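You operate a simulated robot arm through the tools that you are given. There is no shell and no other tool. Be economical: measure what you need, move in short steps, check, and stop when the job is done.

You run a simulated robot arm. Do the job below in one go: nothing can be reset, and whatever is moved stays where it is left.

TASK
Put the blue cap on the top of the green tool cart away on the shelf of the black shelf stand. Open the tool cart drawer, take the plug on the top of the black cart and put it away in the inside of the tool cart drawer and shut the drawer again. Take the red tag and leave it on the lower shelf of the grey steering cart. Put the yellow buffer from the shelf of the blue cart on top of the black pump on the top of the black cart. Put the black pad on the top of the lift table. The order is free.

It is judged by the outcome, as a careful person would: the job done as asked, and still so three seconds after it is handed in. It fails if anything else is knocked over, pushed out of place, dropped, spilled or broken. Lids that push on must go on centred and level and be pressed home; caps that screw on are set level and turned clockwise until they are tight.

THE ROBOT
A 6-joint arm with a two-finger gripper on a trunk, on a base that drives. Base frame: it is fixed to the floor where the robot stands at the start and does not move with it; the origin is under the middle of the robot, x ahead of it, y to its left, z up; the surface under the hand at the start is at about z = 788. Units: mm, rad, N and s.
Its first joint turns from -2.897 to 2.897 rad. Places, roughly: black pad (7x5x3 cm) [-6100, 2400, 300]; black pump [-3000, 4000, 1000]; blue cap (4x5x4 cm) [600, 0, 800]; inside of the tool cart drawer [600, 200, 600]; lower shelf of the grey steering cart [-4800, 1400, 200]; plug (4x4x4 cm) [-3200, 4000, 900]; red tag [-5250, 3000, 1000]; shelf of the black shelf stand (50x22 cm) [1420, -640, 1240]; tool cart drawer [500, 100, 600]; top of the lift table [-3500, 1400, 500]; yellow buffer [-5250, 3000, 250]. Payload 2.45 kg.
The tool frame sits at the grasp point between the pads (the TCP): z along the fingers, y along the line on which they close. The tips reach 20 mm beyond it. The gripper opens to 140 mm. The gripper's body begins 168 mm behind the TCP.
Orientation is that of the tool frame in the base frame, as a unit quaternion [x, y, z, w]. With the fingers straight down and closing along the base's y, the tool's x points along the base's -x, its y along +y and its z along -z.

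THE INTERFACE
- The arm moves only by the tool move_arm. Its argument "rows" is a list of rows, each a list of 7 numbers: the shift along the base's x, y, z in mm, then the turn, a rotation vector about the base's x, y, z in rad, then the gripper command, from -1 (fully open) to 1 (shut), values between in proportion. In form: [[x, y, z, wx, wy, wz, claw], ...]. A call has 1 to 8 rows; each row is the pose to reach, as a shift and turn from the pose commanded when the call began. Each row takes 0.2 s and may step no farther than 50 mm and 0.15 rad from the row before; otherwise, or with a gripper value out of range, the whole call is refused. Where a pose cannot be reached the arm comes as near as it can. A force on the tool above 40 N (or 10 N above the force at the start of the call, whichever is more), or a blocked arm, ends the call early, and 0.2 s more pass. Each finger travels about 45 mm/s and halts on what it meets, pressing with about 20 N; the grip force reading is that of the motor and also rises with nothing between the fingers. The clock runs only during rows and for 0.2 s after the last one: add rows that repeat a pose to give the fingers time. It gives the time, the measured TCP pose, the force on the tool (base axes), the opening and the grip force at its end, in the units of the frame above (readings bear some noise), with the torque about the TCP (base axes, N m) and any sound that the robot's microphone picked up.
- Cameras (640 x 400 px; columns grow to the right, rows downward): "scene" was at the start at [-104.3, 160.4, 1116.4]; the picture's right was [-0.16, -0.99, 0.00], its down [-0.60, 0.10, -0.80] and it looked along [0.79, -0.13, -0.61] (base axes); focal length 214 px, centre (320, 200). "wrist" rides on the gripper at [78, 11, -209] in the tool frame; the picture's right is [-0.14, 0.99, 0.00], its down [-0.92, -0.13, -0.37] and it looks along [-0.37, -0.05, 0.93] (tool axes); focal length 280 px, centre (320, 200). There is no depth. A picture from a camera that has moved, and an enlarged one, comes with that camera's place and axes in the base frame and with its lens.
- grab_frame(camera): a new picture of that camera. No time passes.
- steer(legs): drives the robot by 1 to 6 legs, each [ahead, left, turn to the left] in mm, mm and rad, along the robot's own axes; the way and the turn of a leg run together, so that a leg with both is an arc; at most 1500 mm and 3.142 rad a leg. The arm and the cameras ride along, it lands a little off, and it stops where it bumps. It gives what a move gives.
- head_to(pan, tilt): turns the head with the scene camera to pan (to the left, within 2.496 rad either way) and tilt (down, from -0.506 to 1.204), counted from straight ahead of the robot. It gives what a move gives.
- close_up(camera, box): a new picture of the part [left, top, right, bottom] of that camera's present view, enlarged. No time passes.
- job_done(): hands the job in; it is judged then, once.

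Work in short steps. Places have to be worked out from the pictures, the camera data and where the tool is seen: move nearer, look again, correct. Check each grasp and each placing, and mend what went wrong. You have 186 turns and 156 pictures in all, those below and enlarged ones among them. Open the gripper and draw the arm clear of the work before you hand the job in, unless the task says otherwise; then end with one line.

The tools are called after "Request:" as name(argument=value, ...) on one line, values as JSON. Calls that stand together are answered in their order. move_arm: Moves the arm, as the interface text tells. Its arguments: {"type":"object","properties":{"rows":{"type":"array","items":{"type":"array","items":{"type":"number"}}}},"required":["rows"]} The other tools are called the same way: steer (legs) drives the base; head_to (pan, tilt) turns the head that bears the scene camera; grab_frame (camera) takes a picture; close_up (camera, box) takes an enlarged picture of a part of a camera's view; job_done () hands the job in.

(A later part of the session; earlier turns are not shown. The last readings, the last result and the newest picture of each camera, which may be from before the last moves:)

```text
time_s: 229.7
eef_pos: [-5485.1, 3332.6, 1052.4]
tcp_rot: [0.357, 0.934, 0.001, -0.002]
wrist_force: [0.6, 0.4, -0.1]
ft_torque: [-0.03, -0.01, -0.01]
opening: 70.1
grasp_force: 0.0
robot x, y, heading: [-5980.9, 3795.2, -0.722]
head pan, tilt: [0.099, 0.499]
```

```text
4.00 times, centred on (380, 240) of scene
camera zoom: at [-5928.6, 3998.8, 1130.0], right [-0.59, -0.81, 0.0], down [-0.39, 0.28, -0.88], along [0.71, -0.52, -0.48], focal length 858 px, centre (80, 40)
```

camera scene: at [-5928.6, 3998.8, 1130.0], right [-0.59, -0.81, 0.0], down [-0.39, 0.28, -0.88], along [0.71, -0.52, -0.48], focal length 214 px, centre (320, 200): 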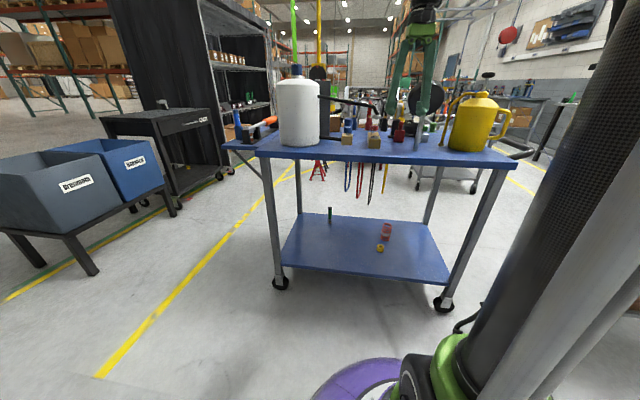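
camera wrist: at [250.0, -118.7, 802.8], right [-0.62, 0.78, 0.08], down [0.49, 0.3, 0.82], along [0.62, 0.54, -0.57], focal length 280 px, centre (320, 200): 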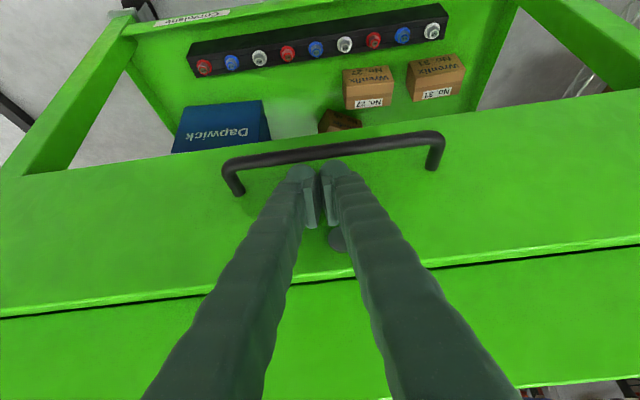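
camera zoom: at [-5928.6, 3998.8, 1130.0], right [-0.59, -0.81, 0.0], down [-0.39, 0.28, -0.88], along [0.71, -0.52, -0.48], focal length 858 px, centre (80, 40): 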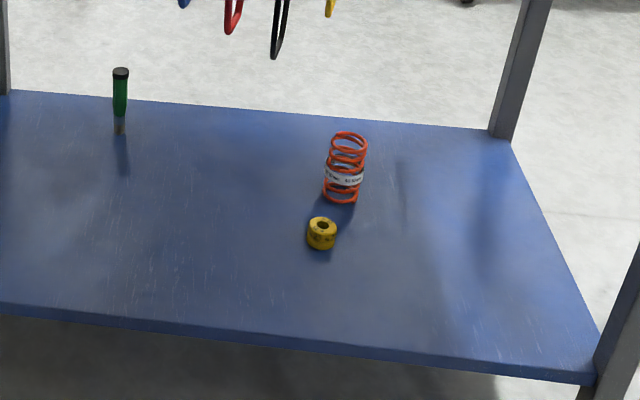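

A red tag stands at (−5316, 3094) near the gauge on the top, and the buffer is at about (−5316, 3105) on the shelf below. I'll take the tag first: raise the arm over the gauge and look down.

Request:
move_arm(rows=[[0, 0, 50, 0, 0, 0, 0], [0, 0, 100, 0, 0, 0, 0], [0, 0, 150, 0, 0, 0, 0], [0, 0, 200, 0, 0, 0, 0]])

Request:
steer(legs=[[180, 0, 0]])

Request:
grab_frame(camera="wrist")

Request:
close_up(camera="scene", box=[320, 60, 480, 160])

```text
time_s: 230.7
eef_pos: [-5486.1, 3330.2, 1253.0]
tcp_rot: [0.356, 0.934, 0.001, -0.002]
wrist_force: [-0.1, 0.3, 0.2]
ft_torque: [0.02, -0.01, -0.03]
opening: 70.1
grasp_force: 0.0
robot x, y, heading: [-5979.1, 3796.1, -0.724]
head pan, tilt: [0.099, 0.499]
```

```text
time_s: 232.2
eef_pos: [-5351.5, 3204.9, 1251.8]
tcp_rot: [0.359, 0.933, 0.002, -0.002]
wrist_force: [0.4, 0.3, 0.5]
ft_torque: [0.04, -0.02, -0.01]
opening: 70.3
grasp_force: 0.0
robot x, y, heading: [-5843.4, 3676.3, -0.733]
head pan, tilt: [0.099, 0.499]
```

```text
89 pictures are left
camera wrist: at [-5402.6, 3264.1, 1461.4], right [0.77, 0.64, 0.0], down [0.6, -0.71, 0.36], along [0.23, -0.28, -0.93], focal length 280 px, centre (320, 200)
```

wrist: 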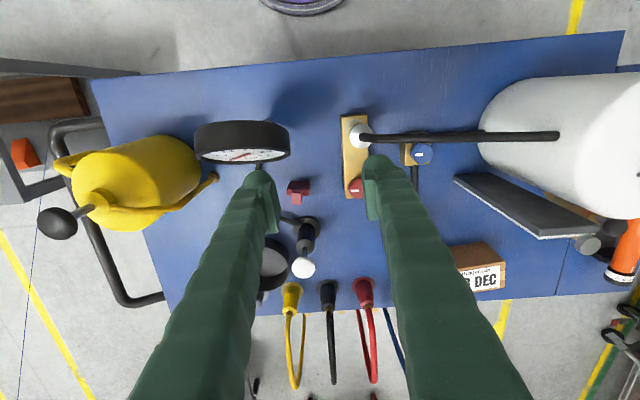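

```text
4.00 times, centred on (400, 110) of scene
camera zoom: at [-5791.3, 3876.2, 1130.0], right [-0.59, -0.81, 0.0], down [-0.39, 0.28, -0.88], along [0.71, -0.52, -0.48], focal length 858 px, centre (0, 560)
```

zoom: 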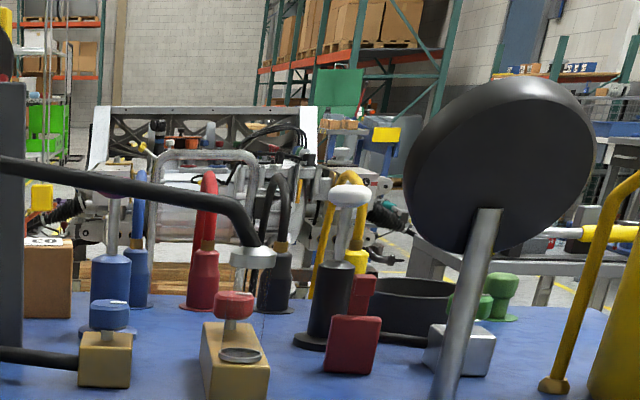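

I enlarge the red tag in the wrist view.

Request:
close_up(camera="wrist", box=[220, 110, 420, 260])

```text
2.67 times, centred on (320, 185) of wrist
camera zoom: at [-5402.6, 3264.1, 1461.4], right [0.77, 0.64, 0.0], down [0.6, -0.71, 0.36], along [0.23, -0.28, -0.93], focal length 748 px, centre (320, 240)
```

zoom: 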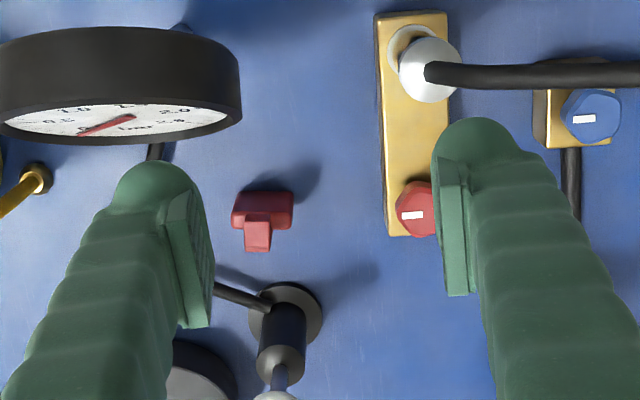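

The tag is a red block with a narrower tab on top (tab top near z≈965 at (-5316, 3087)). I'll grip the tab from above; first I drive 80 mm closer and position over it.

Request:
steer(legs=[[80, 0, 0]])

Request:
move_arm(rows=[[-8, -20, 0, 0, 0, 0, 0.2], [-16, -40, 0, 0, 0, 0, 0.2], [-24, -64, -40, 0, 0, 0, 0.2], [-24, -64, -85, 0, 0, 0, 0.2]])

Request:
close_up(camera="wrist", box=[200, 80, 440, 260])

```text
time_s: 233.3
eef_pos: [-5291.4, 3152.4, 1252.5]
tcp_rot: [0.357, 0.934, 0.002, -0.003]
wrist_force: [0.5, -0.4, 0.4]
ft_torque: [0.0, -0.02, 0.0]
opening: 70.0
grasp_force: 0.1
robot x, y, heading: [-5780.4, 3620.4, -0.73]
head pan, tilt: [0.099, 0.499]
```

```text
time_s: 234.3
eef_pos: [-5313.8, 3089.2, 1168.4]
tcp_rot: [0.357, 0.934, 0.001, -0.002]
wrist_force: [0.0, 0.3, -0.3]
ft_torque: [0.0, 0.01, 0.03]
opening: 56.2
grasp_force: 0.2
robot x, y, heading: [-5783.1, 3620.9, -0.731]
head pan, tilt: [0.099, 0.499]
```

```text
2.22 times, centred on (320, 170) of wrist
camera zoom: at [-5365.0, 3149.1, 1377.8], right [0.76, 0.65, 0.0], down [0.6, -0.71, 0.36], along [0.24, -0.28, -0.93], focal length 623 px, centre (320, 267)
```

zoom: 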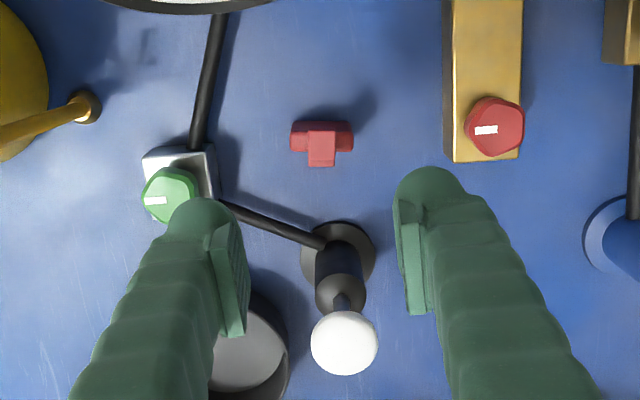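

Triangulation puts the tab top at about (-5312, 3085, 964). I descend to z≈962 with tips just above the block and check.

Request:
move_arm(rows=[[2, -4, -45, 0, 0, 0, 0.2], [2, -4, -90, 0, 0, 0, 0.2], [2, -4, -135, 0, 0, 0, 0.2], [2, -4, -165, 0, 0, 0, 0.2]])

Request:
grab_frame(camera="wrist")

Request:
close_up(camera="scene", box=[320, 60, 480, 160])

```text
time_s: 235.3
eef_pos: [-5312.2, 3085.5, 1003.1]
tcp_rot: [0.358, 0.934, 0.001, -0.002]
wrist_force: [0.0, 0.0, 0.4]
ft_torque: [0.0, -0.02, 0.01]
opening: 55.9
grasp_force: 0.0
robot x, y, heading: [-5781.1, 3619.4, -0.73]
head pan, tilt: [0.099, 0.499]
```

```text
85 pictures are left
camera wrist: at [-5363.7, 3144.3, 1212.5], right [0.76, 0.65, 0.0], down [0.6, -0.71, 0.36], along [0.24, -0.28, -0.93], focal length 280 px, centre (320, 200)
```

wrist: 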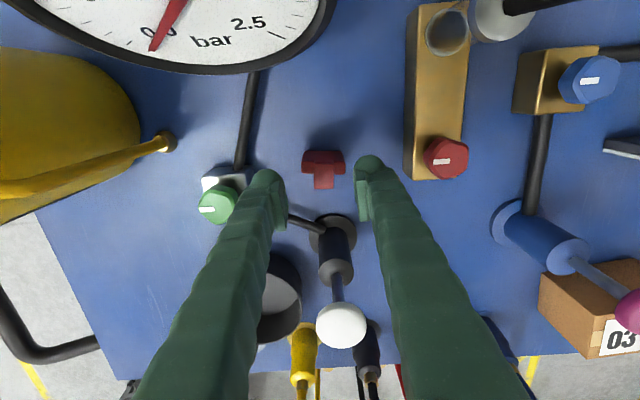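

```text
4.00 times, centred on (400, 110) of scene
camera zoom: at [-5732.3, 3822.8, 1130.0], right [-0.59, -0.81, 0.0], down [-0.39, 0.28, -0.88], along [0.71, -0.52, -0.48], focal length 858 px, centre (0, 560)
```

zoom: 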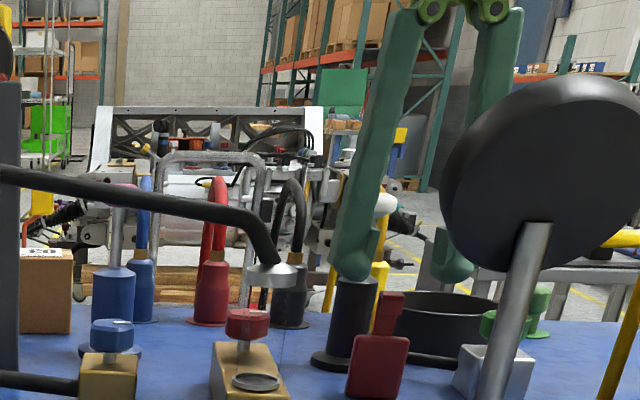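

The tab lies centred between the fingers. I descend 41 mm and close.

Request:
move_arm(rows=[[2, 1, -20, 0, 0, 0, 0.2], [2, 1, -35, 0, 0, 0, 0.2], [2, 1, -41, 0, 0, 0, 0.2], [2, 1, -41, 0, 0, 0, 1], [2, 1, -41, 0, 0, 0, 1], [2, 1, -41, 0, 0, 0, 1], [2, 1, -41, 0, 0, 0, 1]])

Request:
grab_frame(camera="wrist")

```text
time_s: 236.9
eef_pos: [-5309.1, 3086.3, 961.9]
tcp_rot: [0.357, 0.934, 0.001, -0.002]
wrist_force: [-0.8, -0.3, 0.1]
ft_torque: [0.01, -0.01, 0.03]
opening: 16.7
grasp_force: 20.0
robot x, y, heading: [-5783.5, 3617.9, -0.731]
head pan, tilt: [0.099, 0.499]
```

```text
83 pictures are left
camera wrist: at [-5362.0, 3144.7, 1171.1], right [0.76, 0.65, 0.0], down [0.6, -0.71, 0.36], along [0.24, -0.28, -0.93], focal length 280 px, centre (320, 200)
```

wrist: 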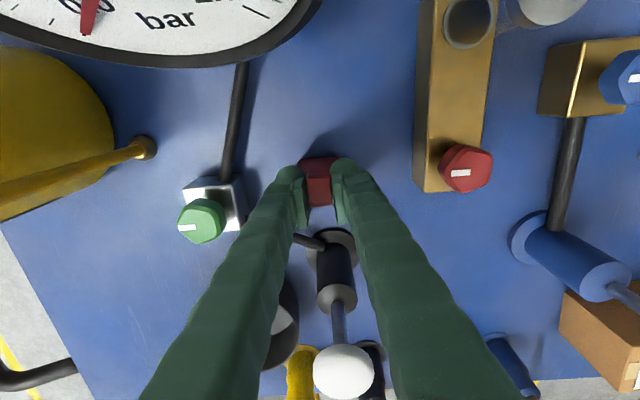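

The tab is gripped (16.7 mm). I lift straight up and check that the tag comes along.

Request:
move_arm(rows=[[0, 0, 20, 0, 0, 0, 1], [0, 0, 60, 0, 0, 0, 1], [0, 0, 105, 0, 0, 0, 1], [0, 0, 150, 0, 0, 0, 1], [0, 0, 200, 0, 0, 0, 1], [0, 0, 250, 0, 0, 0, 1], [0, 0, 290, 0, 0, 0, 1]])

Request:
grab_frame(camera="wrist")

```text
time_s: 238.5
eef_pos: [-5311.6, 3086.0, 1251.8]
tcp_rot: [0.358, 0.934, 0.001, -0.002]
wrist_force: [-0.1, 0.2, -0.5]
ft_torque: [0.0, -0.03, -0.01]
opening: 16.8
grasp_force: 19.7
robot x, y, heading: [-5781.5, 3624.6, -0.738]
head pan, tilt: [0.099, 0.499]
```

```text
82 pictures are left
camera wrist: at [-5363.0, 3144.7, 1460.1], right [0.76, 0.65, 0.0], down [0.6, -0.71, 0.36], along [0.24, -0.28, -0.93], focal length 280 px, centre (320, 200)
```

wrist: 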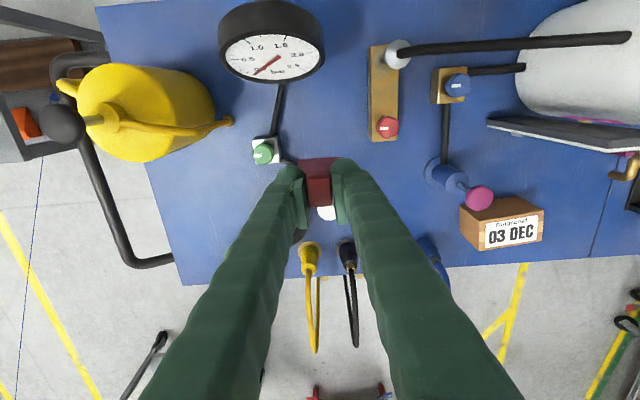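

I have the red tag. I back away and return round the cart's end into the aisle, then face toward the grey steering cart.

Request:
steer(legs=[[-260, 0, 0], [0, 1260, 0]])

```text
time_s: 246.1
eef_pos: [-4699.4, 4160.0, 1250.3]
tcp_rot: [0.359, 0.933, 0.002, -0.002]
wrist_force: [0.4, -0.2, 0.6]
ft_torque: [-0.01, -0.01, 0.07]
opening: 16.5
grasp_force: 20.3
robot x, y, heading: [-5165.2, 4699.8, -0.733]
head pan, tilt: [0.099, 0.499]
```

Pose is good (aisle centre). I drive forward 1.9 m, then turn right to face the grey cart area.

Request:
steer(legs=[[0, 0, -0.024], [1000, 60, 0], [926, 0, 0], [0, 0, -1.571]])

Request:
head_to(pan=0.0, tilt=0.35)

Request:
grab_frame(camera="scene")

```text
time_s: 259.9
eef_pos: [-4260.4, 2971.4, 1250.4]
tcp_rot: [0.915, 0.402, 0.002, 0.0]
wrist_force: [-0.3, -0.2, -0.7]
ft_torque: [0.01, 0.0, -0.01]
opening: 16.5
grasp_force: 19.8
robot x, y, heading: [-3720.7, 3436.4, -2.314]
head pan, tilt: [0.099, 0.499]
```

```text
time_s: 260.6
eef_pos: [-4261.4, 2971.4, 1250.6]
tcp_rot: [0.916, 0.402, 0.002, 0.0]
wrist_force: [-0.6, -0.8, -1.2]
ft_torque: [0.0, 0.01, -0.04]
opening: 16.5
grasp_force: 20.1
robot x, y, heading: [-3719.9, 3431.3, -2.316]
head pan, tilt: [0.0, 0.351]
```

```text
81 pictures are left
camera scene: at [-3525.7, 3385.4, 1143.6], right [-0.74, 0.68, 0.0], down [0.23, 0.25, -0.94], along [-0.64, -0.69, -0.34], focal length 214 px, centre (320, 200)
```

scene: 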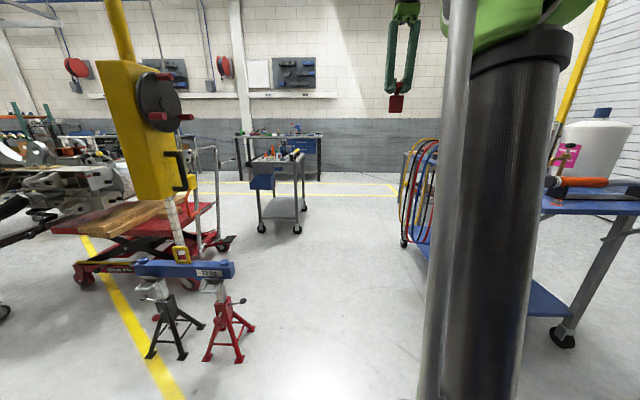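

The way ahead is clear and the grey cart stands ahead-left. I drive 1450 mm further and look.

Request:
steer(legs=[[1450, 0, 0]])

Request:
head_to(pan=0.5, tilt=0.5)

Request:
grab_frame(camera="scene")

Request:
head_to(pan=-0.6, tilt=0.4)

Request:
grab_frame(camera="scene")

```text
time_s: 267.7
eef_pos: [-5200.0, 1898.5, 1250.7]
tcp_rot: [0.911, 0.413, 0.002, -0.001]
wrist_force: [-0.4, 0.4, -0.4]
ft_torque: [0.01, 0.0, -0.02]
opening: 16.6
grasp_force: 20.2
robot x, y, heading: [-4671.2, 2375.3, -2.294]
head pan, tilt: [0.0, 0.351]
```

```text
time_s: 268.6
eef_pos: [-5200.2, 1898.2, 1249.9]
tcp_rot: [0.911, 0.412, 0.003, 0.0]
wrist_force: [0.2, 0.4, -0.4]
ft_torque: [-0.05, 0.01, 0.0]
opening: 16.5
grasp_force: 20.1
robot x, y, heading: [-4673.8, 2375.5, -2.29]
head pan, tilt: [0.499, 0.499]
```

```text
80 pictures are left
camera scene: at [-4434.2, 2312.9, 1130.0], right [-0.98, 0.22, 0.0], down [0.11, 0.47, -0.88], along [-0.19, -0.86, -0.48], focal length 214 px, centre (320, 200)
```

scene: 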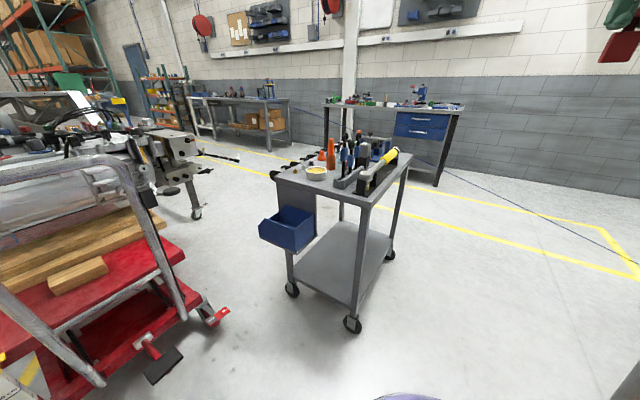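

```text
time_s: 269.9
eef_pos: [-5200.0, 1898.6, 1249.8]
tcp_rot: [0.911, 0.413, 0.003, 0.0]
wrist_force: [-0.8, 1.0, -0.9]
ft_torque: [-0.04, 0.01, -0.03]
opening: 16.8
grasp_force: 20.1
robot x, y, heading: [-4667.9, 2374.2, -2.292]
head pan, tilt: [-0.6, 0.4]
```

```text
79 pictures are left
camera scene: at [-4504.0, 2378.7, 1139.1], right [-0.25, 0.97, 0.0], down [0.38, 0.1, -0.92], along [-0.89, -0.23, -0.39], focal length 214 px, centre (320, 200)
```

scene: 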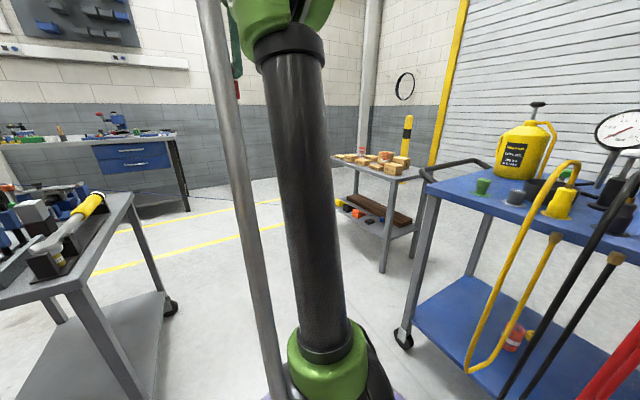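

The grey cart's lower shelf is open on its long side, from (-4740,1697) to (-5161,1308), z≈200. I go to a spot about 780 mm in front of it and turn to face it.

Request:
steer(legs=[[600, -150, 0], [169, -162, 0], [0, 0, 1.468]])

Request:
head_to(pan=0.1, tilt=0.6)

Request:
grab_frame(camera="scene")

```text
time_s: 278.3
eef_pos: [-4976.9, 1428.6, 1249.4]
tcp_rot: [0.391, 0.92, 0.002, -0.002]
wrist_force: [0.8, -0.5, -0.2]
ft_torque: [0.01, -0.02, 0.0]
opening: 16.6
grasp_force: 20.2
robot x, y, heading: [-5405.8, 1996.3, -0.799]
head pan, tilt: [-0.6, 0.4]
```

```text
time_s: 279.4
eef_pos: [-4977.4, 1428.0, 1250.0]
tcp_rot: [0.391, 0.921, 0.002, -0.001]
wrist_force: [1.2, 0.6, -0.6]
ft_torque: [0.0, 0.02, 0.02]
opening: 16.7
grasp_force: 20.4
robot x, y, heading: [-5407.6, 1997.4, -0.806]
head pan, tilt: [0.099, 0.6]
```

```text
78 pictures are left
camera scene: at [-5344.8, 2195.5, 1120.9], right [-0.65, -0.76, 0.0], down [-0.43, 0.37, -0.83], along [0.63, -0.54, -0.56], focal length 214 px, centre (320, 200)
```

scene: 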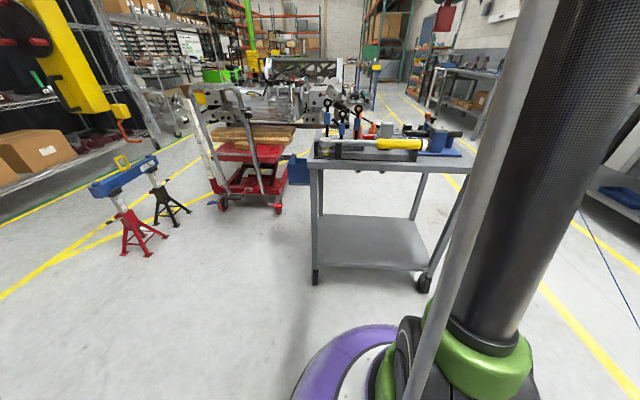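

The shelf target is about (-4890, 1435), 90 mm in. I back up for room, pitch the tool nearly horizontal while lowering in front of the cart, then will drive in.

Request:
steer(legs=[[-200, 0, 0]])

Request:
move_arm(rows=[[0, 0, -45, -0.108, -0.104, 0, 1], [0, 0, -90, -0.216, -0.208, 0, 1], [0, 0, -135, -0.324, -0.312, 0, 1], [0, 0, -180, -0.432, -0.415, 0, 1], [0, 0, -225, -0.541, -0.519, 0, 1], [0, 0, -270, -0.649, -0.623, 0, 1], [0, 0, -315, -0.757, -0.727, 0, 1], [0, 0, -360, -0.865, -0.83, 0, 1]])

Request:
move_arm(rows=[[20, -20, -35, -0.108, -0.104, 0, 1], [40, -40, -70, -0.108, -0.104, 0, 1], [50, -52, -115, -0.108, -0.104, 0, 1], [50, -52, -163, -0.108, -0.104, 0, 1], [50, -52, -210, -0.108, -0.104, 0, 1], [50, -52, -258, -0.108, -0.104, 0, 1], [50, -52, -305, -0.108, -0.104, 0, 1], [50, -52, -353, -0.108, -0.104, 0, 1]])

Request:
grab_frame(camera="scene")

```text
time_s: 281.0
eef_pos: [-5113.9, 1574.7, 1251.1]
tcp_rot: [0.39, 0.921, 0.002, -0.002]
wrist_force: [0.0, -0.6, 0.0]
ft_torque: [-0.03, -0.01, -0.02]
opening: 16.7
grasp_force: 20.5
robot x, y, heading: [-5544.9, 2139.9, -0.804]
head pan, tilt: [0.099, 0.6]
```

```text
time_s: 282.8
eef_pos: [-5116.6, 1576.5, 885.0]
tcp_rot: [0.322, 0.761, -0.221, 0.518]
wrist_force: [0.2, -0.5, 0.6]
ft_torque: [-0.03, 0.0, 0.0]
opening: 16.7
grasp_force: 19.4
robot x, y, heading: [-5548.8, 2140.0, -0.798]
head pan, tilt: [0.099, 0.6]
```

```text
time_s: 284.6
eef_pos: [-5035.2, 1478.7, 654.6]
tcp_rot: [0.305, 0.725, -0.242, 0.568]
wrist_force: [0.8, -0.2, -0.9]
ft_torque: [0.01, -0.02, -0.02]
opening: 16.7
grasp_force: 20.1
out of reach, approached as far as the arm can: row 5, 6, 7, 8
robot x, y, heading: [-5545.6, 2139.1, -0.795]
head pan, tilt: [0.099, 0.6]
```

```text
77 pictures are left
camera scene: at [-5485.6, 2340.8, 1120.9], right [-0.65, -0.76, 0.0], down [-0.43, 0.36, -0.82], along [0.63, -0.53, -0.57], focal length 214 px, centre (320, 200)
```

scene: 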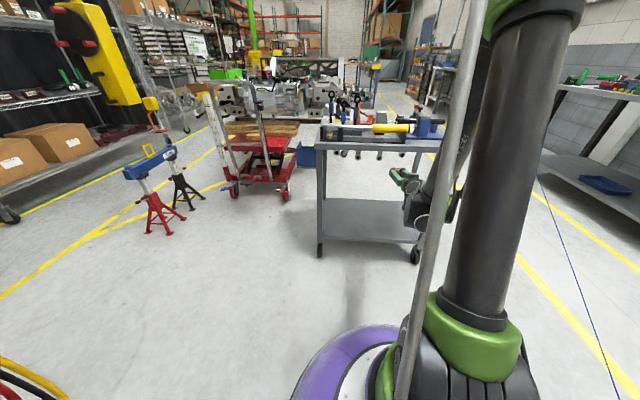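

The arm cannot hold that near-horizontal pitch lower down. I reduce the pitch to about 55° and try descending again.

Request:
move_arm(rows=[[0, 0, 0, 0.095, 0.091, 0, 1], [0, 0, 0, 0.189, 0.182, 0, 1], [0, 0, 0, 0.284, 0.273, 0, 1], [0, 0, -45, 0.284, 0.273, 0, 1], [0, 0, -90, 0.284, 0.273, 0, 1], [0, 0, -135, 0.284, 0.273, 0, 1], [0, 0, -180, 0.284, 0.273, 0, 1]])

```text
time_s: 286.2
eef_pos: [-5027.4, 1461.9, 499.8]
tcp_rot: [0.347, 0.82, -0.178, 0.418]
wrist_force: [-0.5, 1.2, -0.5]
ft_torque: [-0.03, 0.02, 0.0]
opening: 16.4
grasp_force: 19.9
out of reach, approached as far as the arm can: row 7
robot x, y, heading: [-5549.3, 2140.5, -0.8]
head pan, tilt: [0.099, 0.6]
```

Pitch limits ease as the arm extends, so I extend forward about 105 mm (into the open space above the shelf) and then descend further.

Request:
move_arm(rows=[[25, -26, 0, 0, 0, 0, 1], [50, -52, 0, 0, 0, 0, 1], [75, -78, 0, 0, 0, 0, 1], [75, -78, -45, 0, 0, 0, 1], [75, -78, -90, 0, 0, 0, 1], [75, -78, -135, 0, 0, 0, 1]])

Request:
grab_frame(camera="scene")

Request:
grab_frame(camera="wrist")

```text
time_s: 287.6
eef_pos: [-4944.6, 1370.4, 373.9]
tcp_rot: [0.347, 0.82, -0.178, 0.419]
wrist_force: [0.5, -0.3, -1.1]
ft_torque: [0.01, -0.03, -0.02]
opening: 16.3
grasp_force: 20.3
out of reach, approached as far as the arm can: row 6
robot x, y, heading: [-5545.4, 2139.6, -0.807]
head pan, tilt: [0.099, 0.6]
```

```text
76 pictures are left
camera scene: at [-5485.4, 2340.6, 1120.9], right [-0.65, -0.76, 0.0], down [-0.43, 0.36, -0.82], along [0.63, -0.53, -0.57], focal length 214 px, centre (320, 200)
```

scene: 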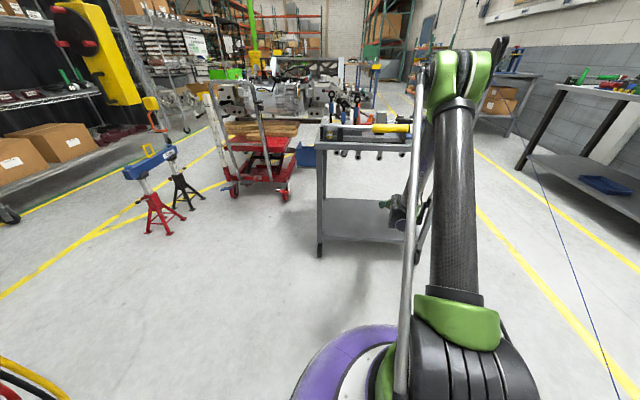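

```text
75 pictures are left
camera wrist: at [-5088.0, 1532.9, 433.4], right [0.77, 0.63, 0.11], down [0.08, -0.26, 0.96], along [0.64, -0.73, -0.25], focal length 280 px, centre (320, 200)
```

wrist: 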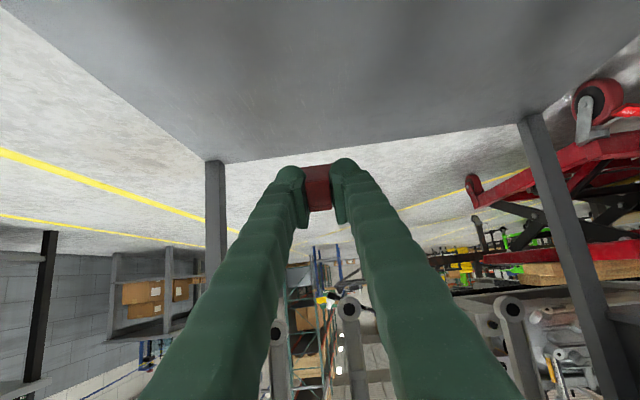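

The gripper is now inside the cart over the shelf at z 374. I extend 80 mm further and descend to bring the tag's end to the shelf.

Request:
move_arm(rows=[[28, -29, -15, 0, 0, 0, 1], [56, -58, -35, 0, 0, 0, 1], [60, -62, -65, 0, 0, 0, 1], [60, -62, -90, 0, 0, 0, 1], [60, -62, -103, 0, 0, 0, 1]])

Request:
grab_frame(camera="wrist")

Request:
close_up(camera="scene", box=[300, 110, 460, 270])

```text
time_s: 288.8
eef_pos: [-4882.9, 1309.3, 270.8]
tcp_rot: [0.347, 0.819, -0.18, 0.42]
wrist_force: [-0.1, -0.4, 0.4]
ft_torque: [0.01, -0.03, 0.01]
opening: 16.6
grasp_force: 19.5
robot x, y, heading: [-5541.7, 2141.7, -0.8]
head pan, tilt: [0.099, 0.6]
```

```text
74 pictures are left
camera wrist: at [-5026.6, 1472.4, 327.8], right [0.77, 0.63, 0.11], down [0.07, -0.26, 0.96], along [0.64, -0.73, -0.24], focal length 280 px, centre (320, 200)
```

wrist: 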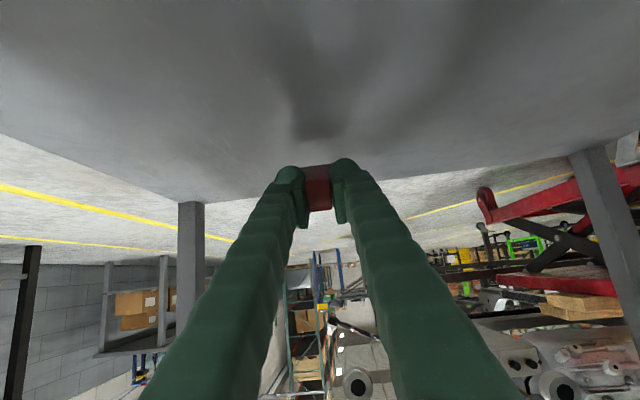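

```text
2.50 times, centred on (380, 190) of scene
camera zoom: at [-5485.4, 2340.6, 1120.9], right [-0.65, -0.76, 0.0], down [-0.43, 0.36, -0.82], along [0.63, -0.53, -0.57], focal length 536 px, centre (170, 225)
```

zoom: 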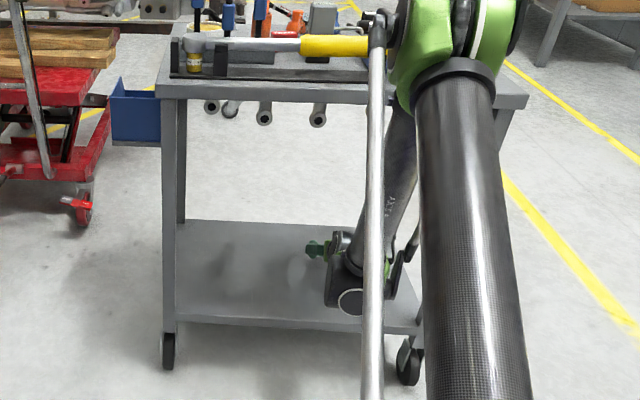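

No contact yet at z 271. At this extension I try pitching flatter again so the tag can be laid down nearly flat.

Request:
move_arm(rows=[[14, -14, 0, -0.104, -0.1, 0, 1], [28, -28, 0, -0.208, -0.2, 0, 1], [28, -28, -8, -0.26, -0.25, 0, 1]])

```text
time_s: 289.6
eef_pos: [-4845.8, 1268.5, 267.5]
tcp_rot: [0.309, 0.731, -0.239, 0.56]
wrist_force: [0.3, -0.1, -0.2]
ft_torque: [0.0, 0.04, 0.01]
opening: 16.5
grasp_force: 20.1
out of reach, approached as far as the arm can: row 2, 3
robot x, y, heading: [-5546.3, 2142.0, -0.801]
head pan, tilt: [0.099, 0.6]
```

Now at 75° pitch, near flat. I lower gently until the tag touches the shelf.

Request:
move_arm(rows=[[4, -4, -8, 0, 0, 0, 1], [8, -8, -14, 0, 0, 0, 1], [8, -8, -19, 0, 0, 0, 1], [8, -8, -24, 0, 0, 0, 1], [8, -8, -29, 0, 0, 0, 1], [8, -8, -34, 0, 0, 0, 1]])

Request:
grab_frame(camera="wrist")

```text
time_s: 291.1
eef_pos: [-4836.0, 1259.4, 239.5]
tcp_rot: [0.308, 0.73, -0.239, 0.561]
wrist_force: [-2.4, 4.2, 25.8]
ft_torque: [4.72, 4.36, -0.31]
opening: 16.6
grasp_force: 19.9
robot x, y, heading: [-5547.7, 2139.7, -0.801]
head pan, tilt: [0.099, 0.6]
stopped in row 6: the force on the tool passed its limit at 46 N (the readings are from after the stop); the commanded pose is now the measured one
```

```text
72 pictures are left
camera wrist: at [-4983.7, 1427.0, 217.3], right [0.74, 0.66, 0.13], down [-0.17, 0.0, 0.98], along [0.65, -0.75, 0.11], focal length 280 px, centre (320, 200)
```

wrist: 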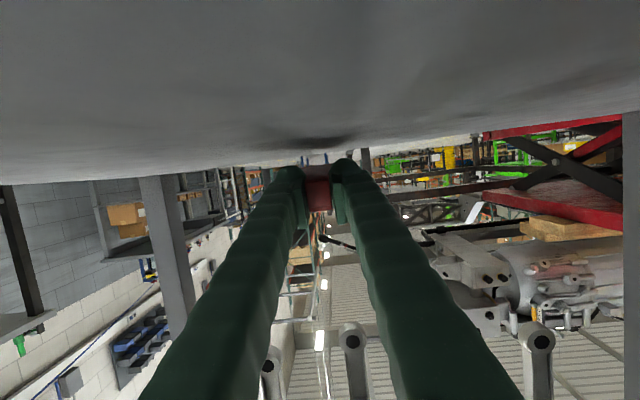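

The torque shows the contact is 250 mm behind the TCP: the camera housing met the shelf, not the tag. I raise, reduce the pitch to about 65°, and lower again.

Request:
move_arm(rows=[[0, 0, 15, 0, 0, 0, 1], [0, 0, 25, 0.065, 0.06, 0, 1], [0, 0, 25, 0.126, 0.121, 0, 1], [0, 0, 18, 0.126, 0.121, 0, 1], [0, 0, 13, 0.126, 0.121, 0, 1], [0, 0, 9, 0.126, 0.121, 0, 1]])

Request:
grab_frame(camera="wrist")

```text
time_s: 292.5
eef_pos: [-4836.6, 1259.5, 245.4]
tcp_rot: [0.329, 0.777, -0.211, 0.494]
wrist_force: [0.0, 0.1, -0.7]
ft_torque: [0.0, -0.02, -0.01]
opening: 16.2
grasp_force: 20.2
robot x, y, heading: [-5544.8, 2137.4, -0.801]
head pan, tilt: [0.099, 0.6]
```

```text
71 pictures are left
camera wrist: at [-4984.2, 1428.1, 262.7], right [0.75, 0.65, 0.12], down [-0.05, -0.13, 0.99], along [0.66, -0.75, -0.06], focal length 280 px, centre (320, 200)
```

wrist: 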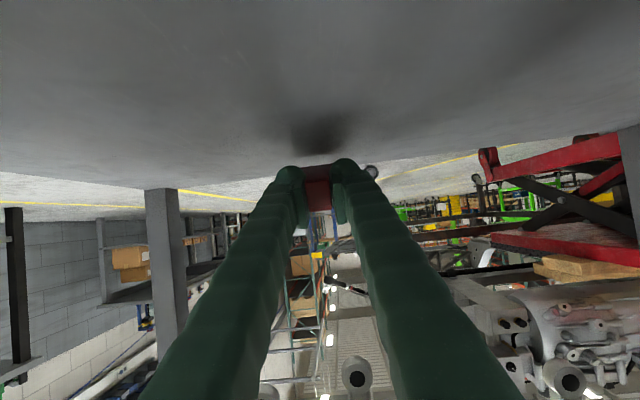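

Free again. I lower in 4 mm steps.

Request:
move_arm(rows=[[0, 0, -4, 0, 0, 0, 1], [0, 0, -8, 0, 0, 0, 1], [0, 0, -11, 0, 0, 0, 1], [0, 0, -14, 0, 0, 0, 1]])

```text
time_s: 293.5
eef_pos: [-4836.3, 1259.3, 233.0]
tcp_rot: [0.328, 0.776, -0.211, 0.495]
wrist_force: [-1.7, 3.0, 11.1]
ft_torque: [-0.47, -0.45, 0.01]
opening: 16.7
grasp_force: 19.3
robot x, y, heading: [-5550.7, 2143.5, -0.799]
head pan, tilt: [0.099, 0.6]
```

Now the tag's end is touching (force centred ~58 mm ahead). I press slightly, then open slowly.

Request:
move_arm(rows=[[0, 0, -4, 0, 0, 0, 1], [0, 0, -4, 0, 0, 0, 0.7], [0, 0, -4, 0, 0, 0, 0.5], [0, 0, -4, 0, 0, 0, 0.3], [0, 0, -4, 0, 0, 0, 0.2]])

Request:
grab_frame(camera="wrist")

```text
time_s: 294.7
eef_pos: [-4835.7, 1260.2, 229.4]
tcp_rot: [0.328, 0.776, -0.211, 0.495]
wrist_force: [-0.1, 0.7, -0.5]
ft_torque: [-0.02, 0.0, 0.0]
opening: 56.1
grasp_force: 0.1
robot x, y, heading: [-5550.3, 2138.2, -0.803]
head pan, tilt: [0.099, 0.6]
```

```text
70 pictures are left
camera wrist: at [-4983.5, 1426.5, 245.8], right [0.75, 0.65, 0.12], down [-0.05, -0.13, 0.99], along [0.66, -0.75, -0.06], focal length 280 px, centre (320, 200)
```

wrist: 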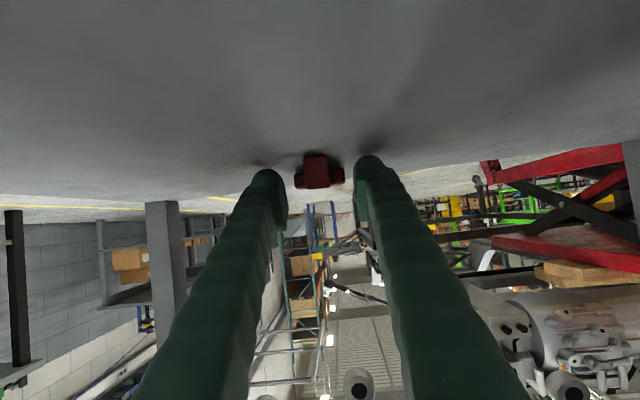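

The red tag lies on the lower shelf. I withdraw the arm along the way it came in.

Request:
move_arm(rows=[[-10, 10, 15, 0, 0, 0, 0.2], [-25, 25, 35, 0.065, 0.06, 0, 0.2], [-45, 47, 60, 0.126, 0.121, 0, 0.2], [-65, 67, 90, 0.126, 0.121, 0, 0.2], [-87, 89, 125, 0.126, 0.121, 0, 0.2], [-109, 111, 160, 0.126, 0.121, 0, 0.2], [-131, 133, 195, 0.126, 0.121, 0, 0.2], [-153, 155, 230, 0.126, 0.121, 0, 0.2]])

Request:
move_arm(rows=[[-25, 25, 30, 0.095, 0.091, 0, 0], [-50, 50, 60, 0.19, 0.182, 0, 0], [-75, 75, 90, 0.285, 0.273, 0, 0], [-90, 92, 130, 0.38, 0.364, 0, 0], [-90, 92, 178, 0.475, 0.455, 0, 0], [-90, 92, 226, 0.57, 0.546, 0, 0], [-90, 92, 274, 0.665, 0.637, 0, 0], [-90, 92, 322, 0.68, 0.652, 0, 0]])

Request:
move_arm(rows=[[0, 0, 50, 0, 0, 0, 0], [0, 0, 100, 0, 0, 0, 0], [0, 0, 150, 0, 0, 0, 0], [0, 0, 200, 0, 0, 0, 0], [0, 0, 250, 0, 0, 0, 0], [0, 0, 300, 0, 0, 0, 0]])

Request:
close_up(camera="scene", box=[280, 90, 480, 290])

```text
time_s: 296.5
eef_pos: [-4986.6, 1417.4, 459.1]
tcp_rot: [0.346, 0.817, -0.181, 0.425]
wrist_force: [0.2, -0.1, 0.3]
ft_torque: [0.01, 0.01, 0.01]
opening: 56.3
grasp_force: 0.1
robot x, y, heading: [-5545.5, 2140.6, -0.804]
head pan, tilt: [0.099, 0.6]
```

```text
time_s: 298.3
eef_pos: [-5077.8, 1508.0, 782.0]
tcp_rot: [0.39, 0.921, -0.002, 0.009]
wrist_force: [-0.6, 0.8, 0.3]
ft_torque: [0.08, 0.02, -0.02]
opening: 70.3
grasp_force: 0.0
robot x, y, heading: [-5547.7, 2141.3, -0.804]
head pan, tilt: [0.099, 0.6]
```

```text
time_s: 299.7
eef_pos: [-5078.6, 1504.5, 1081.6]
tcp_rot: [0.39, 0.921, -0.003, 0.01]
wrist_force: [0.0, 0.3, -0.3]
ft_torque: [0.01, 0.01, 0.0]
opening: 69.7
grasp_force: 0.1
robot x, y, heading: [-5549.4, 2142.5, -0.798]
head pan, tilt: [0.099, 0.6]
```

```text
2.00 times, centred on (380, 190) of scene
camera zoom: at [-5485.6, 2340.8, 1120.9], right [-0.65, -0.76, 0.0], down [-0.43, 0.36, -0.82], along [0.63, -0.53, -0.57], focal length 429 px, centre (200, 220)
```

zoom: 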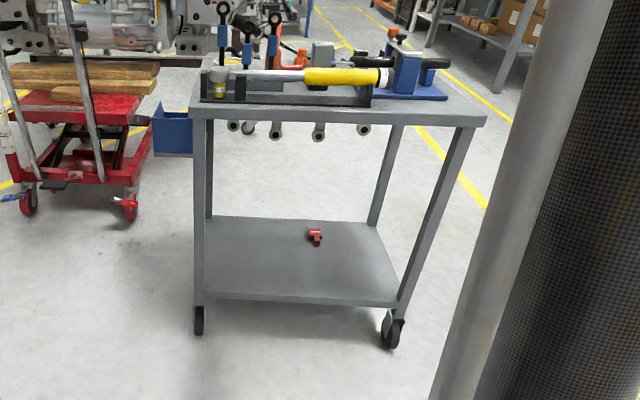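

The tag is fine. Next the black pad: I turn right around to face the table with the wooden blocks, whose lower shelf holds it.

Request:
steer(legs=[[0, 0, -1.55], [0, 0, -1.55]])

Request:
head_to(pan=0.15, tilt=0.7)

Request:
grab_frame(camera="scene")

```text
time_s: 307.7
eef_pos: [-6028.3, 2765.7, 1081.1]
tcp_rot: [0.925, -0.379, -0.01, -0.002]
wrist_force: [0.1, 0.1, -0.4]
ft_torque: [-0.02, 0.01, 0.0]
opening: 69.8
grasp_force: 0.1
robot x, y, heading: [-5545.5, 2139.2, 2.363]
head pan, tilt: [0.099, 0.6]
```

```text
time_s: 308.3
eef_pos: [-6027.5, 2764.8, 1081.5]
tcp_rot: [0.925, -0.379, -0.01, -0.002]
wrist_force: [-0.2, 0.3, 0.1]
ft_torque: [0.03, -0.01, 0.0]
opening: 69.8
grasp_force: 0.1
robot x, y, heading: [-5547.6, 2143.6, 2.36]
head pan, tilt: [0.15, 0.7]
```

```text
68 pictures are left
camera scene: at [-5603.0, 1931.8, 1112.3], right [0.59, 0.81, 0.0], down [0.52, -0.38, -0.77], along [-0.62, 0.45, -0.64], focal length 214 px, centre (320, 200)
```

scene: 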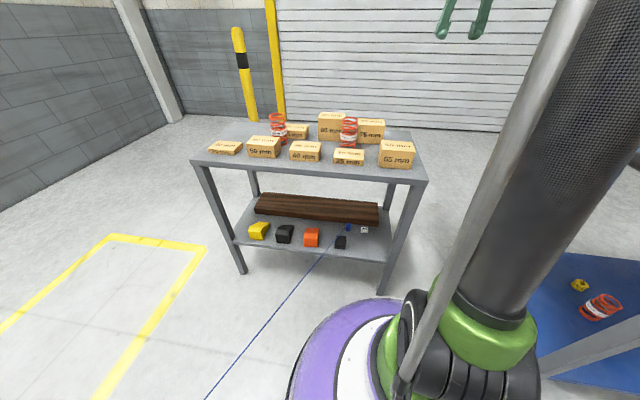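

Request:
close_up(camera="scene", box=[220, 180, 420, 280])

```text
3.20 times, centred on (320, 230) of scene
camera zoom: at [-5603.0, 1931.8, 1112.3], right [0.59, 0.81, 0.0], down [0.52, -0.38, -0.77], along [-0.62, 0.45, -0.64], focal length 686 px, centre (320, 104)
```

zoom: 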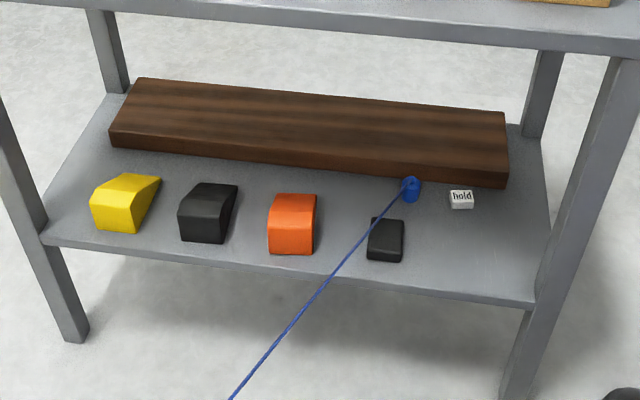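

The black pad (flat block) lies at about (-6076, 2396), and a taut blue string from a spool runs right past it. I zoom in to see how close.

Request:
close_up(camera="scene", box=[310, 215, 390, 265])

Request:
head_to(pan=1.2, tilt=0.6)

Request:
grab_frame(camera="scene")

```text
8.00 times, centred on (350, 240) of scene
camera zoom: at [-5603.0, 1931.8, 1112.3], right [0.59, 0.81, 0.0], down [0.52, -0.38, -0.77], along [-0.62, 0.45, -0.64], focal length 1716 px, centre (80, -120)
```

zoom: 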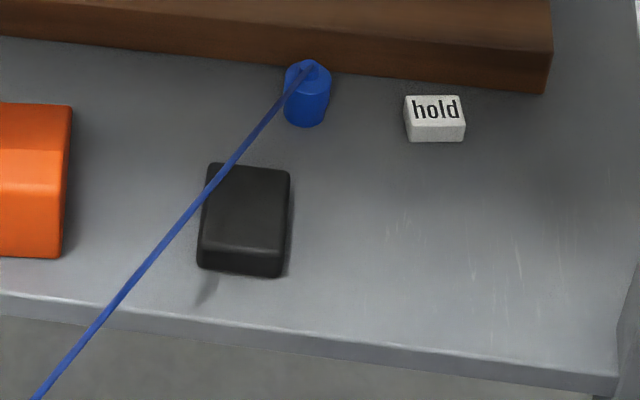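

```text
time_s: 309.6
eef_pos: [-6028.7, 2765.6, 1081.7]
tcp_rot: [0.925, -0.38, -0.009, -0.002]
wrist_force: [0.1, 0.7, 0.0]
ft_torque: [0.0, -0.01, -0.05]
opening: 69.9
grasp_force: 0.0
robot x, y, heading: [-5544.1, 2139.9, 2.364]
head pan, tilt: [1.201, 0.6]
```

```text
65 pictures are left
camera scene: at [-5614.9, 1845.7, 1120.9], right [-0.41, 0.91, 0.0], down [0.52, 0.23, -0.82], along [-0.75, -0.34, -0.57], focal length 214 px, centre (320, 200)
```

scene: 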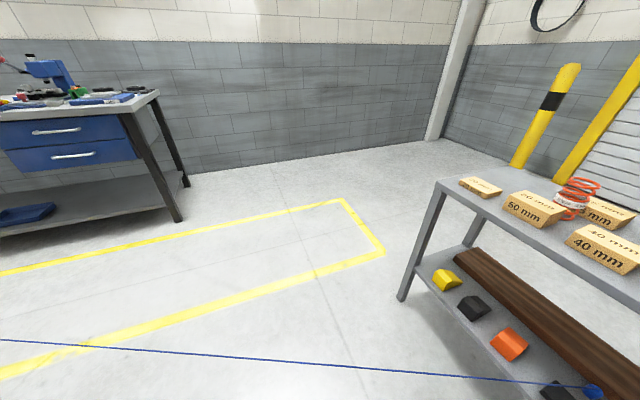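

The string runs from the spool top over the pad's left part about 20 mm above it, heading front-left. So I must come in from the right-front, under/away from the string, and draw the pad out to the right before lifting. I reposition to the right-front.

Request:
steer(legs=[[-309, -388, 0], [0, 0, 0.588]])

Request:
head_to(pan=0.1, tilt=0.5)

Request:
grab_frame(camera="scene")

```text
time_s: 314.2
eef_pos: [-5813.1, 2441.0, 1081.7]
tcp_rot: [0.996, -0.091, -0.009, 0.001]
wrist_force: [0.2, -1.4, 1.2]
ft_torque: [0.0, 0.01, 0.01]
opening: 70.0
grasp_force: 0.1
robot x, y, heading: [-5063.3, 2196.4, 2.963]
head pan, tilt: [1.201, 0.6]
```

```text
time_s: 315.5
eef_pos: [-5812.7, 2440.8, 1082.8]
tcp_rot: [0.996, -0.092, -0.01, 0.0]
wrist_force: [-1.2, 0.3, -0.1]
ft_torque: [0.0, 0.02, 0.0]
opening: 69.9
grasp_force: 0.1
robot x, y, heading: [-5065.2, 2189.5, 2.962]
head pan, tilt: [0.099, 0.499]
```

```text
64 pictures are left
camera scene: at [-4999.8, 1994.1, 1130.0], right [0.08, 1.0, 0.0], down [0.48, -0.04, -0.88], along [-0.88, 0.07, -0.48], focal length 214 px, centre (320, 200)
```

scene: 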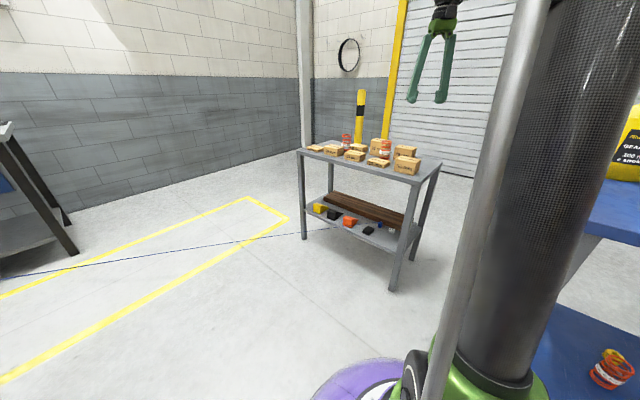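

I zoom on the pad and string from this side.

Request:
close_up(camera="scene", box=[310, 190, 430, 265])

```text
5.33 times, centred on (370, 228) of scene
camera zoom: at [-4999.8, 1994.1, 1130.0], right [0.08, 1.0, 0.0], down [0.48, -0.04, -0.88], along [-0.88, 0.07, -0.48], focal length 1144 px, centre (53, 53)
```

zoom: 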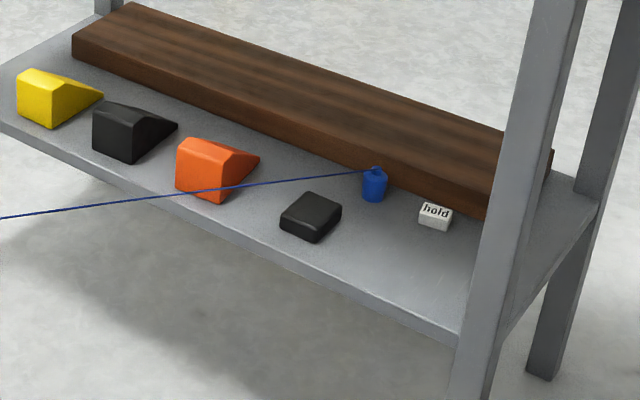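

Triangulation: pad top centre (-6060, 2380, 336), string about 36 mm above it passing ~10 mm left of its centre. I back up 100 mm, then pitch the tool 57° and lower outside the table front to near shelf level, extended, so I can then drive straight in.

Request:
steer(legs=[[-100, 0, 0]])

Request:
move_arm(rows=[[-2.3, -12.8, -45, 0.0224, 0.123, 0, -0.28], [-4.6, -25.6, -90, 0.0448, 0.246, 0, -0.28], [-6.9, -38.4, -135, 0.0672, 0.369, 0, -0.28], [-9.2, -51.2, -180, 0.0896, 0.492, 0, -0.28], [-11.5, -64, -225, 0.112, 0.615, 0, -0.28], [-13.8, -76.8, -270, 0.134, 0.738, 0, -0.28], [-16.1, -89.6, -315, 0.157, 0.861, 0, -0.28], [-18.4, -102.4, -360, 0.179, 0.984, 0, -0.28]])

Request:
move_arm(rows=[[-24.6, 4.5, -42, 0, 0, 0, -0.28], [-49.2, 9, -84, 0, 0, 0, -0.28], [-73.8, 13.5, -126, 0, 0, 0, -0.28], [-98.4, 18, -168, 0, 0, 0, -0.28], [-123, 22.5, -210, 0, 0, 0, -0.28], [-147.6, 27, -252, 0, 0, 0, -0.28], [-172, 31.5, -294, 0, 0, 0, -0.28], [-197, 36, -336, 0, 0, 0, -0.28]])

Request:
grab_frame(camera="wrist")

```text
time_s: 316.6
eef_pos: [-5713.4, 2423.1, 1080.7]
tcp_rot: [0.996, -0.091, -0.01, 0.001]
wrist_force: [0.2, -0.4, -0.2]
ft_torque: [-0.03, 0.04, 0.0]
opening: 69.9
grasp_force: 0.2
robot x, y, heading: [-4967.3, 2176.8, 2.959]
head pan, tilt: [0.099, 0.499]
```

```text
time_s: 318.4
eef_pos: [-5733.3, 2322.2, 723.3]
tcp_rot: [0.869, -0.08, -0.486, -0.042]
wrist_force: [0.1, -0.8, -0.8]
ft_torque: [0.0, 0.06, -0.01]
opening: 89.6
grasp_force: 0.1
robot x, y, heading: [-4966.3, 2176.5, 2.962]
head pan, tilt: [0.099, 0.499]
```

```text
time_s: 320.2
eef_pos: [-5938.8, 2359.5, 393.0]
tcp_rot: [0.87, -0.079, -0.484, -0.042]
wrist_force: [0.5, -0.4, -0.7]
ft_torque: [0.02, 0.0, -0.02]
opening: 89.7
grasp_force: 0.1
out of reach, approached as far as the arm can: row 7, 8
robot x, y, heading: [-4965.2, 2173.9, 2.959]
head pan, tilt: [0.099, 0.499]
```

```text
62 pictures are left
camera wrist: at [-5726.7, 2309.9, 437.2], right [-0.25, -0.96, 0.12], down [-0.15, 0.16, 0.98], along [-0.96, 0.22, -0.18], focal length 280 px, centre (320, 200)
```

wrist: 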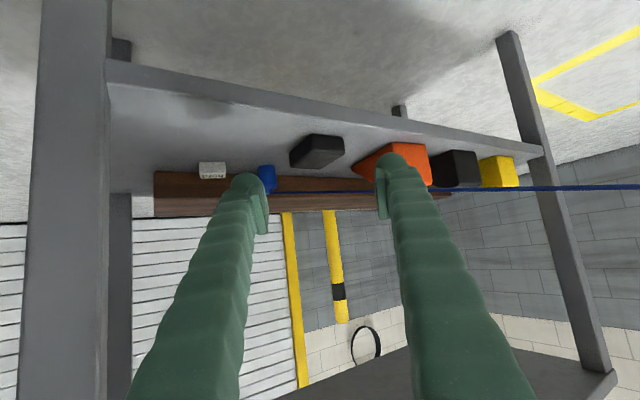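

I need more extension for lower z. I back the base 60 mm and extend/lower the arm the same amount, staying outside the shelf edge.

Request:
steer(legs=[[-70, 0, 0]])

Request:
move_arm(rows=[[-24, 4, -8, 0, 0, 0, -0.28], [-45, 8, -22, 0, 0, 0, -0.28], [-62, 11, -40, 0, 0, 0, -0.28], [-66, 12, -52, 0, 0, 0, -0.28]])

Request:
grab_frame(camera="wrist")

```text
time_s: 321.2
eef_pos: [-5870.7, 2348.5, 393.1]
tcp_rot: [0.87, -0.079, -0.485, -0.041]
wrist_force: [0.0, -0.1, 0.4]
ft_torque: [-0.01, 0.02, 0.01]
opening: 89.7
grasp_force: 0.0
robot x, y, heading: [-4898.0, 2162.6, 2.961]
head pan, tilt: [0.099, 0.499]
```

```text
time_s: 322.2
eef_pos: [-5935.0, 2358.0, 342.5]
tcp_rot: [0.87, -0.08, -0.484, -0.042]
wrist_force: [-0.1, -0.2, 0.0]
ft_torque: [0.02, 0.03, 0.0]
opening: 89.5
grasp_force: 0.0
robot x, y, heading: [-4896.5, 2162.9, 2.955]
head pan, tilt: [0.099, 0.499]
```

```text
61 pictures are left
camera wrist: at [-5723.9, 2308.6, 386.2], right [-0.25, -0.96, 0.12], down [-0.14, 0.16, 0.98], along [-0.96, 0.23, -0.18], focal length 280 px, centre (320, 200)
```

wrist: 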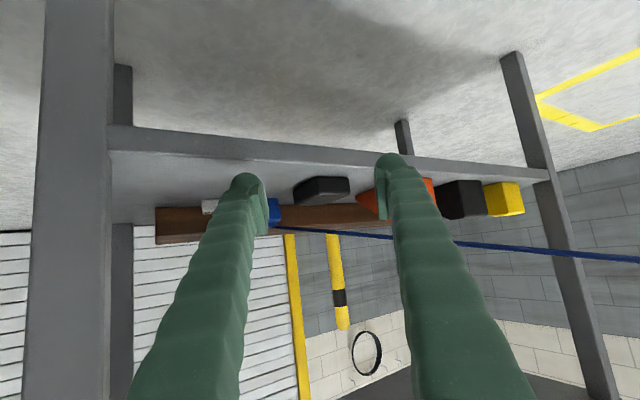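

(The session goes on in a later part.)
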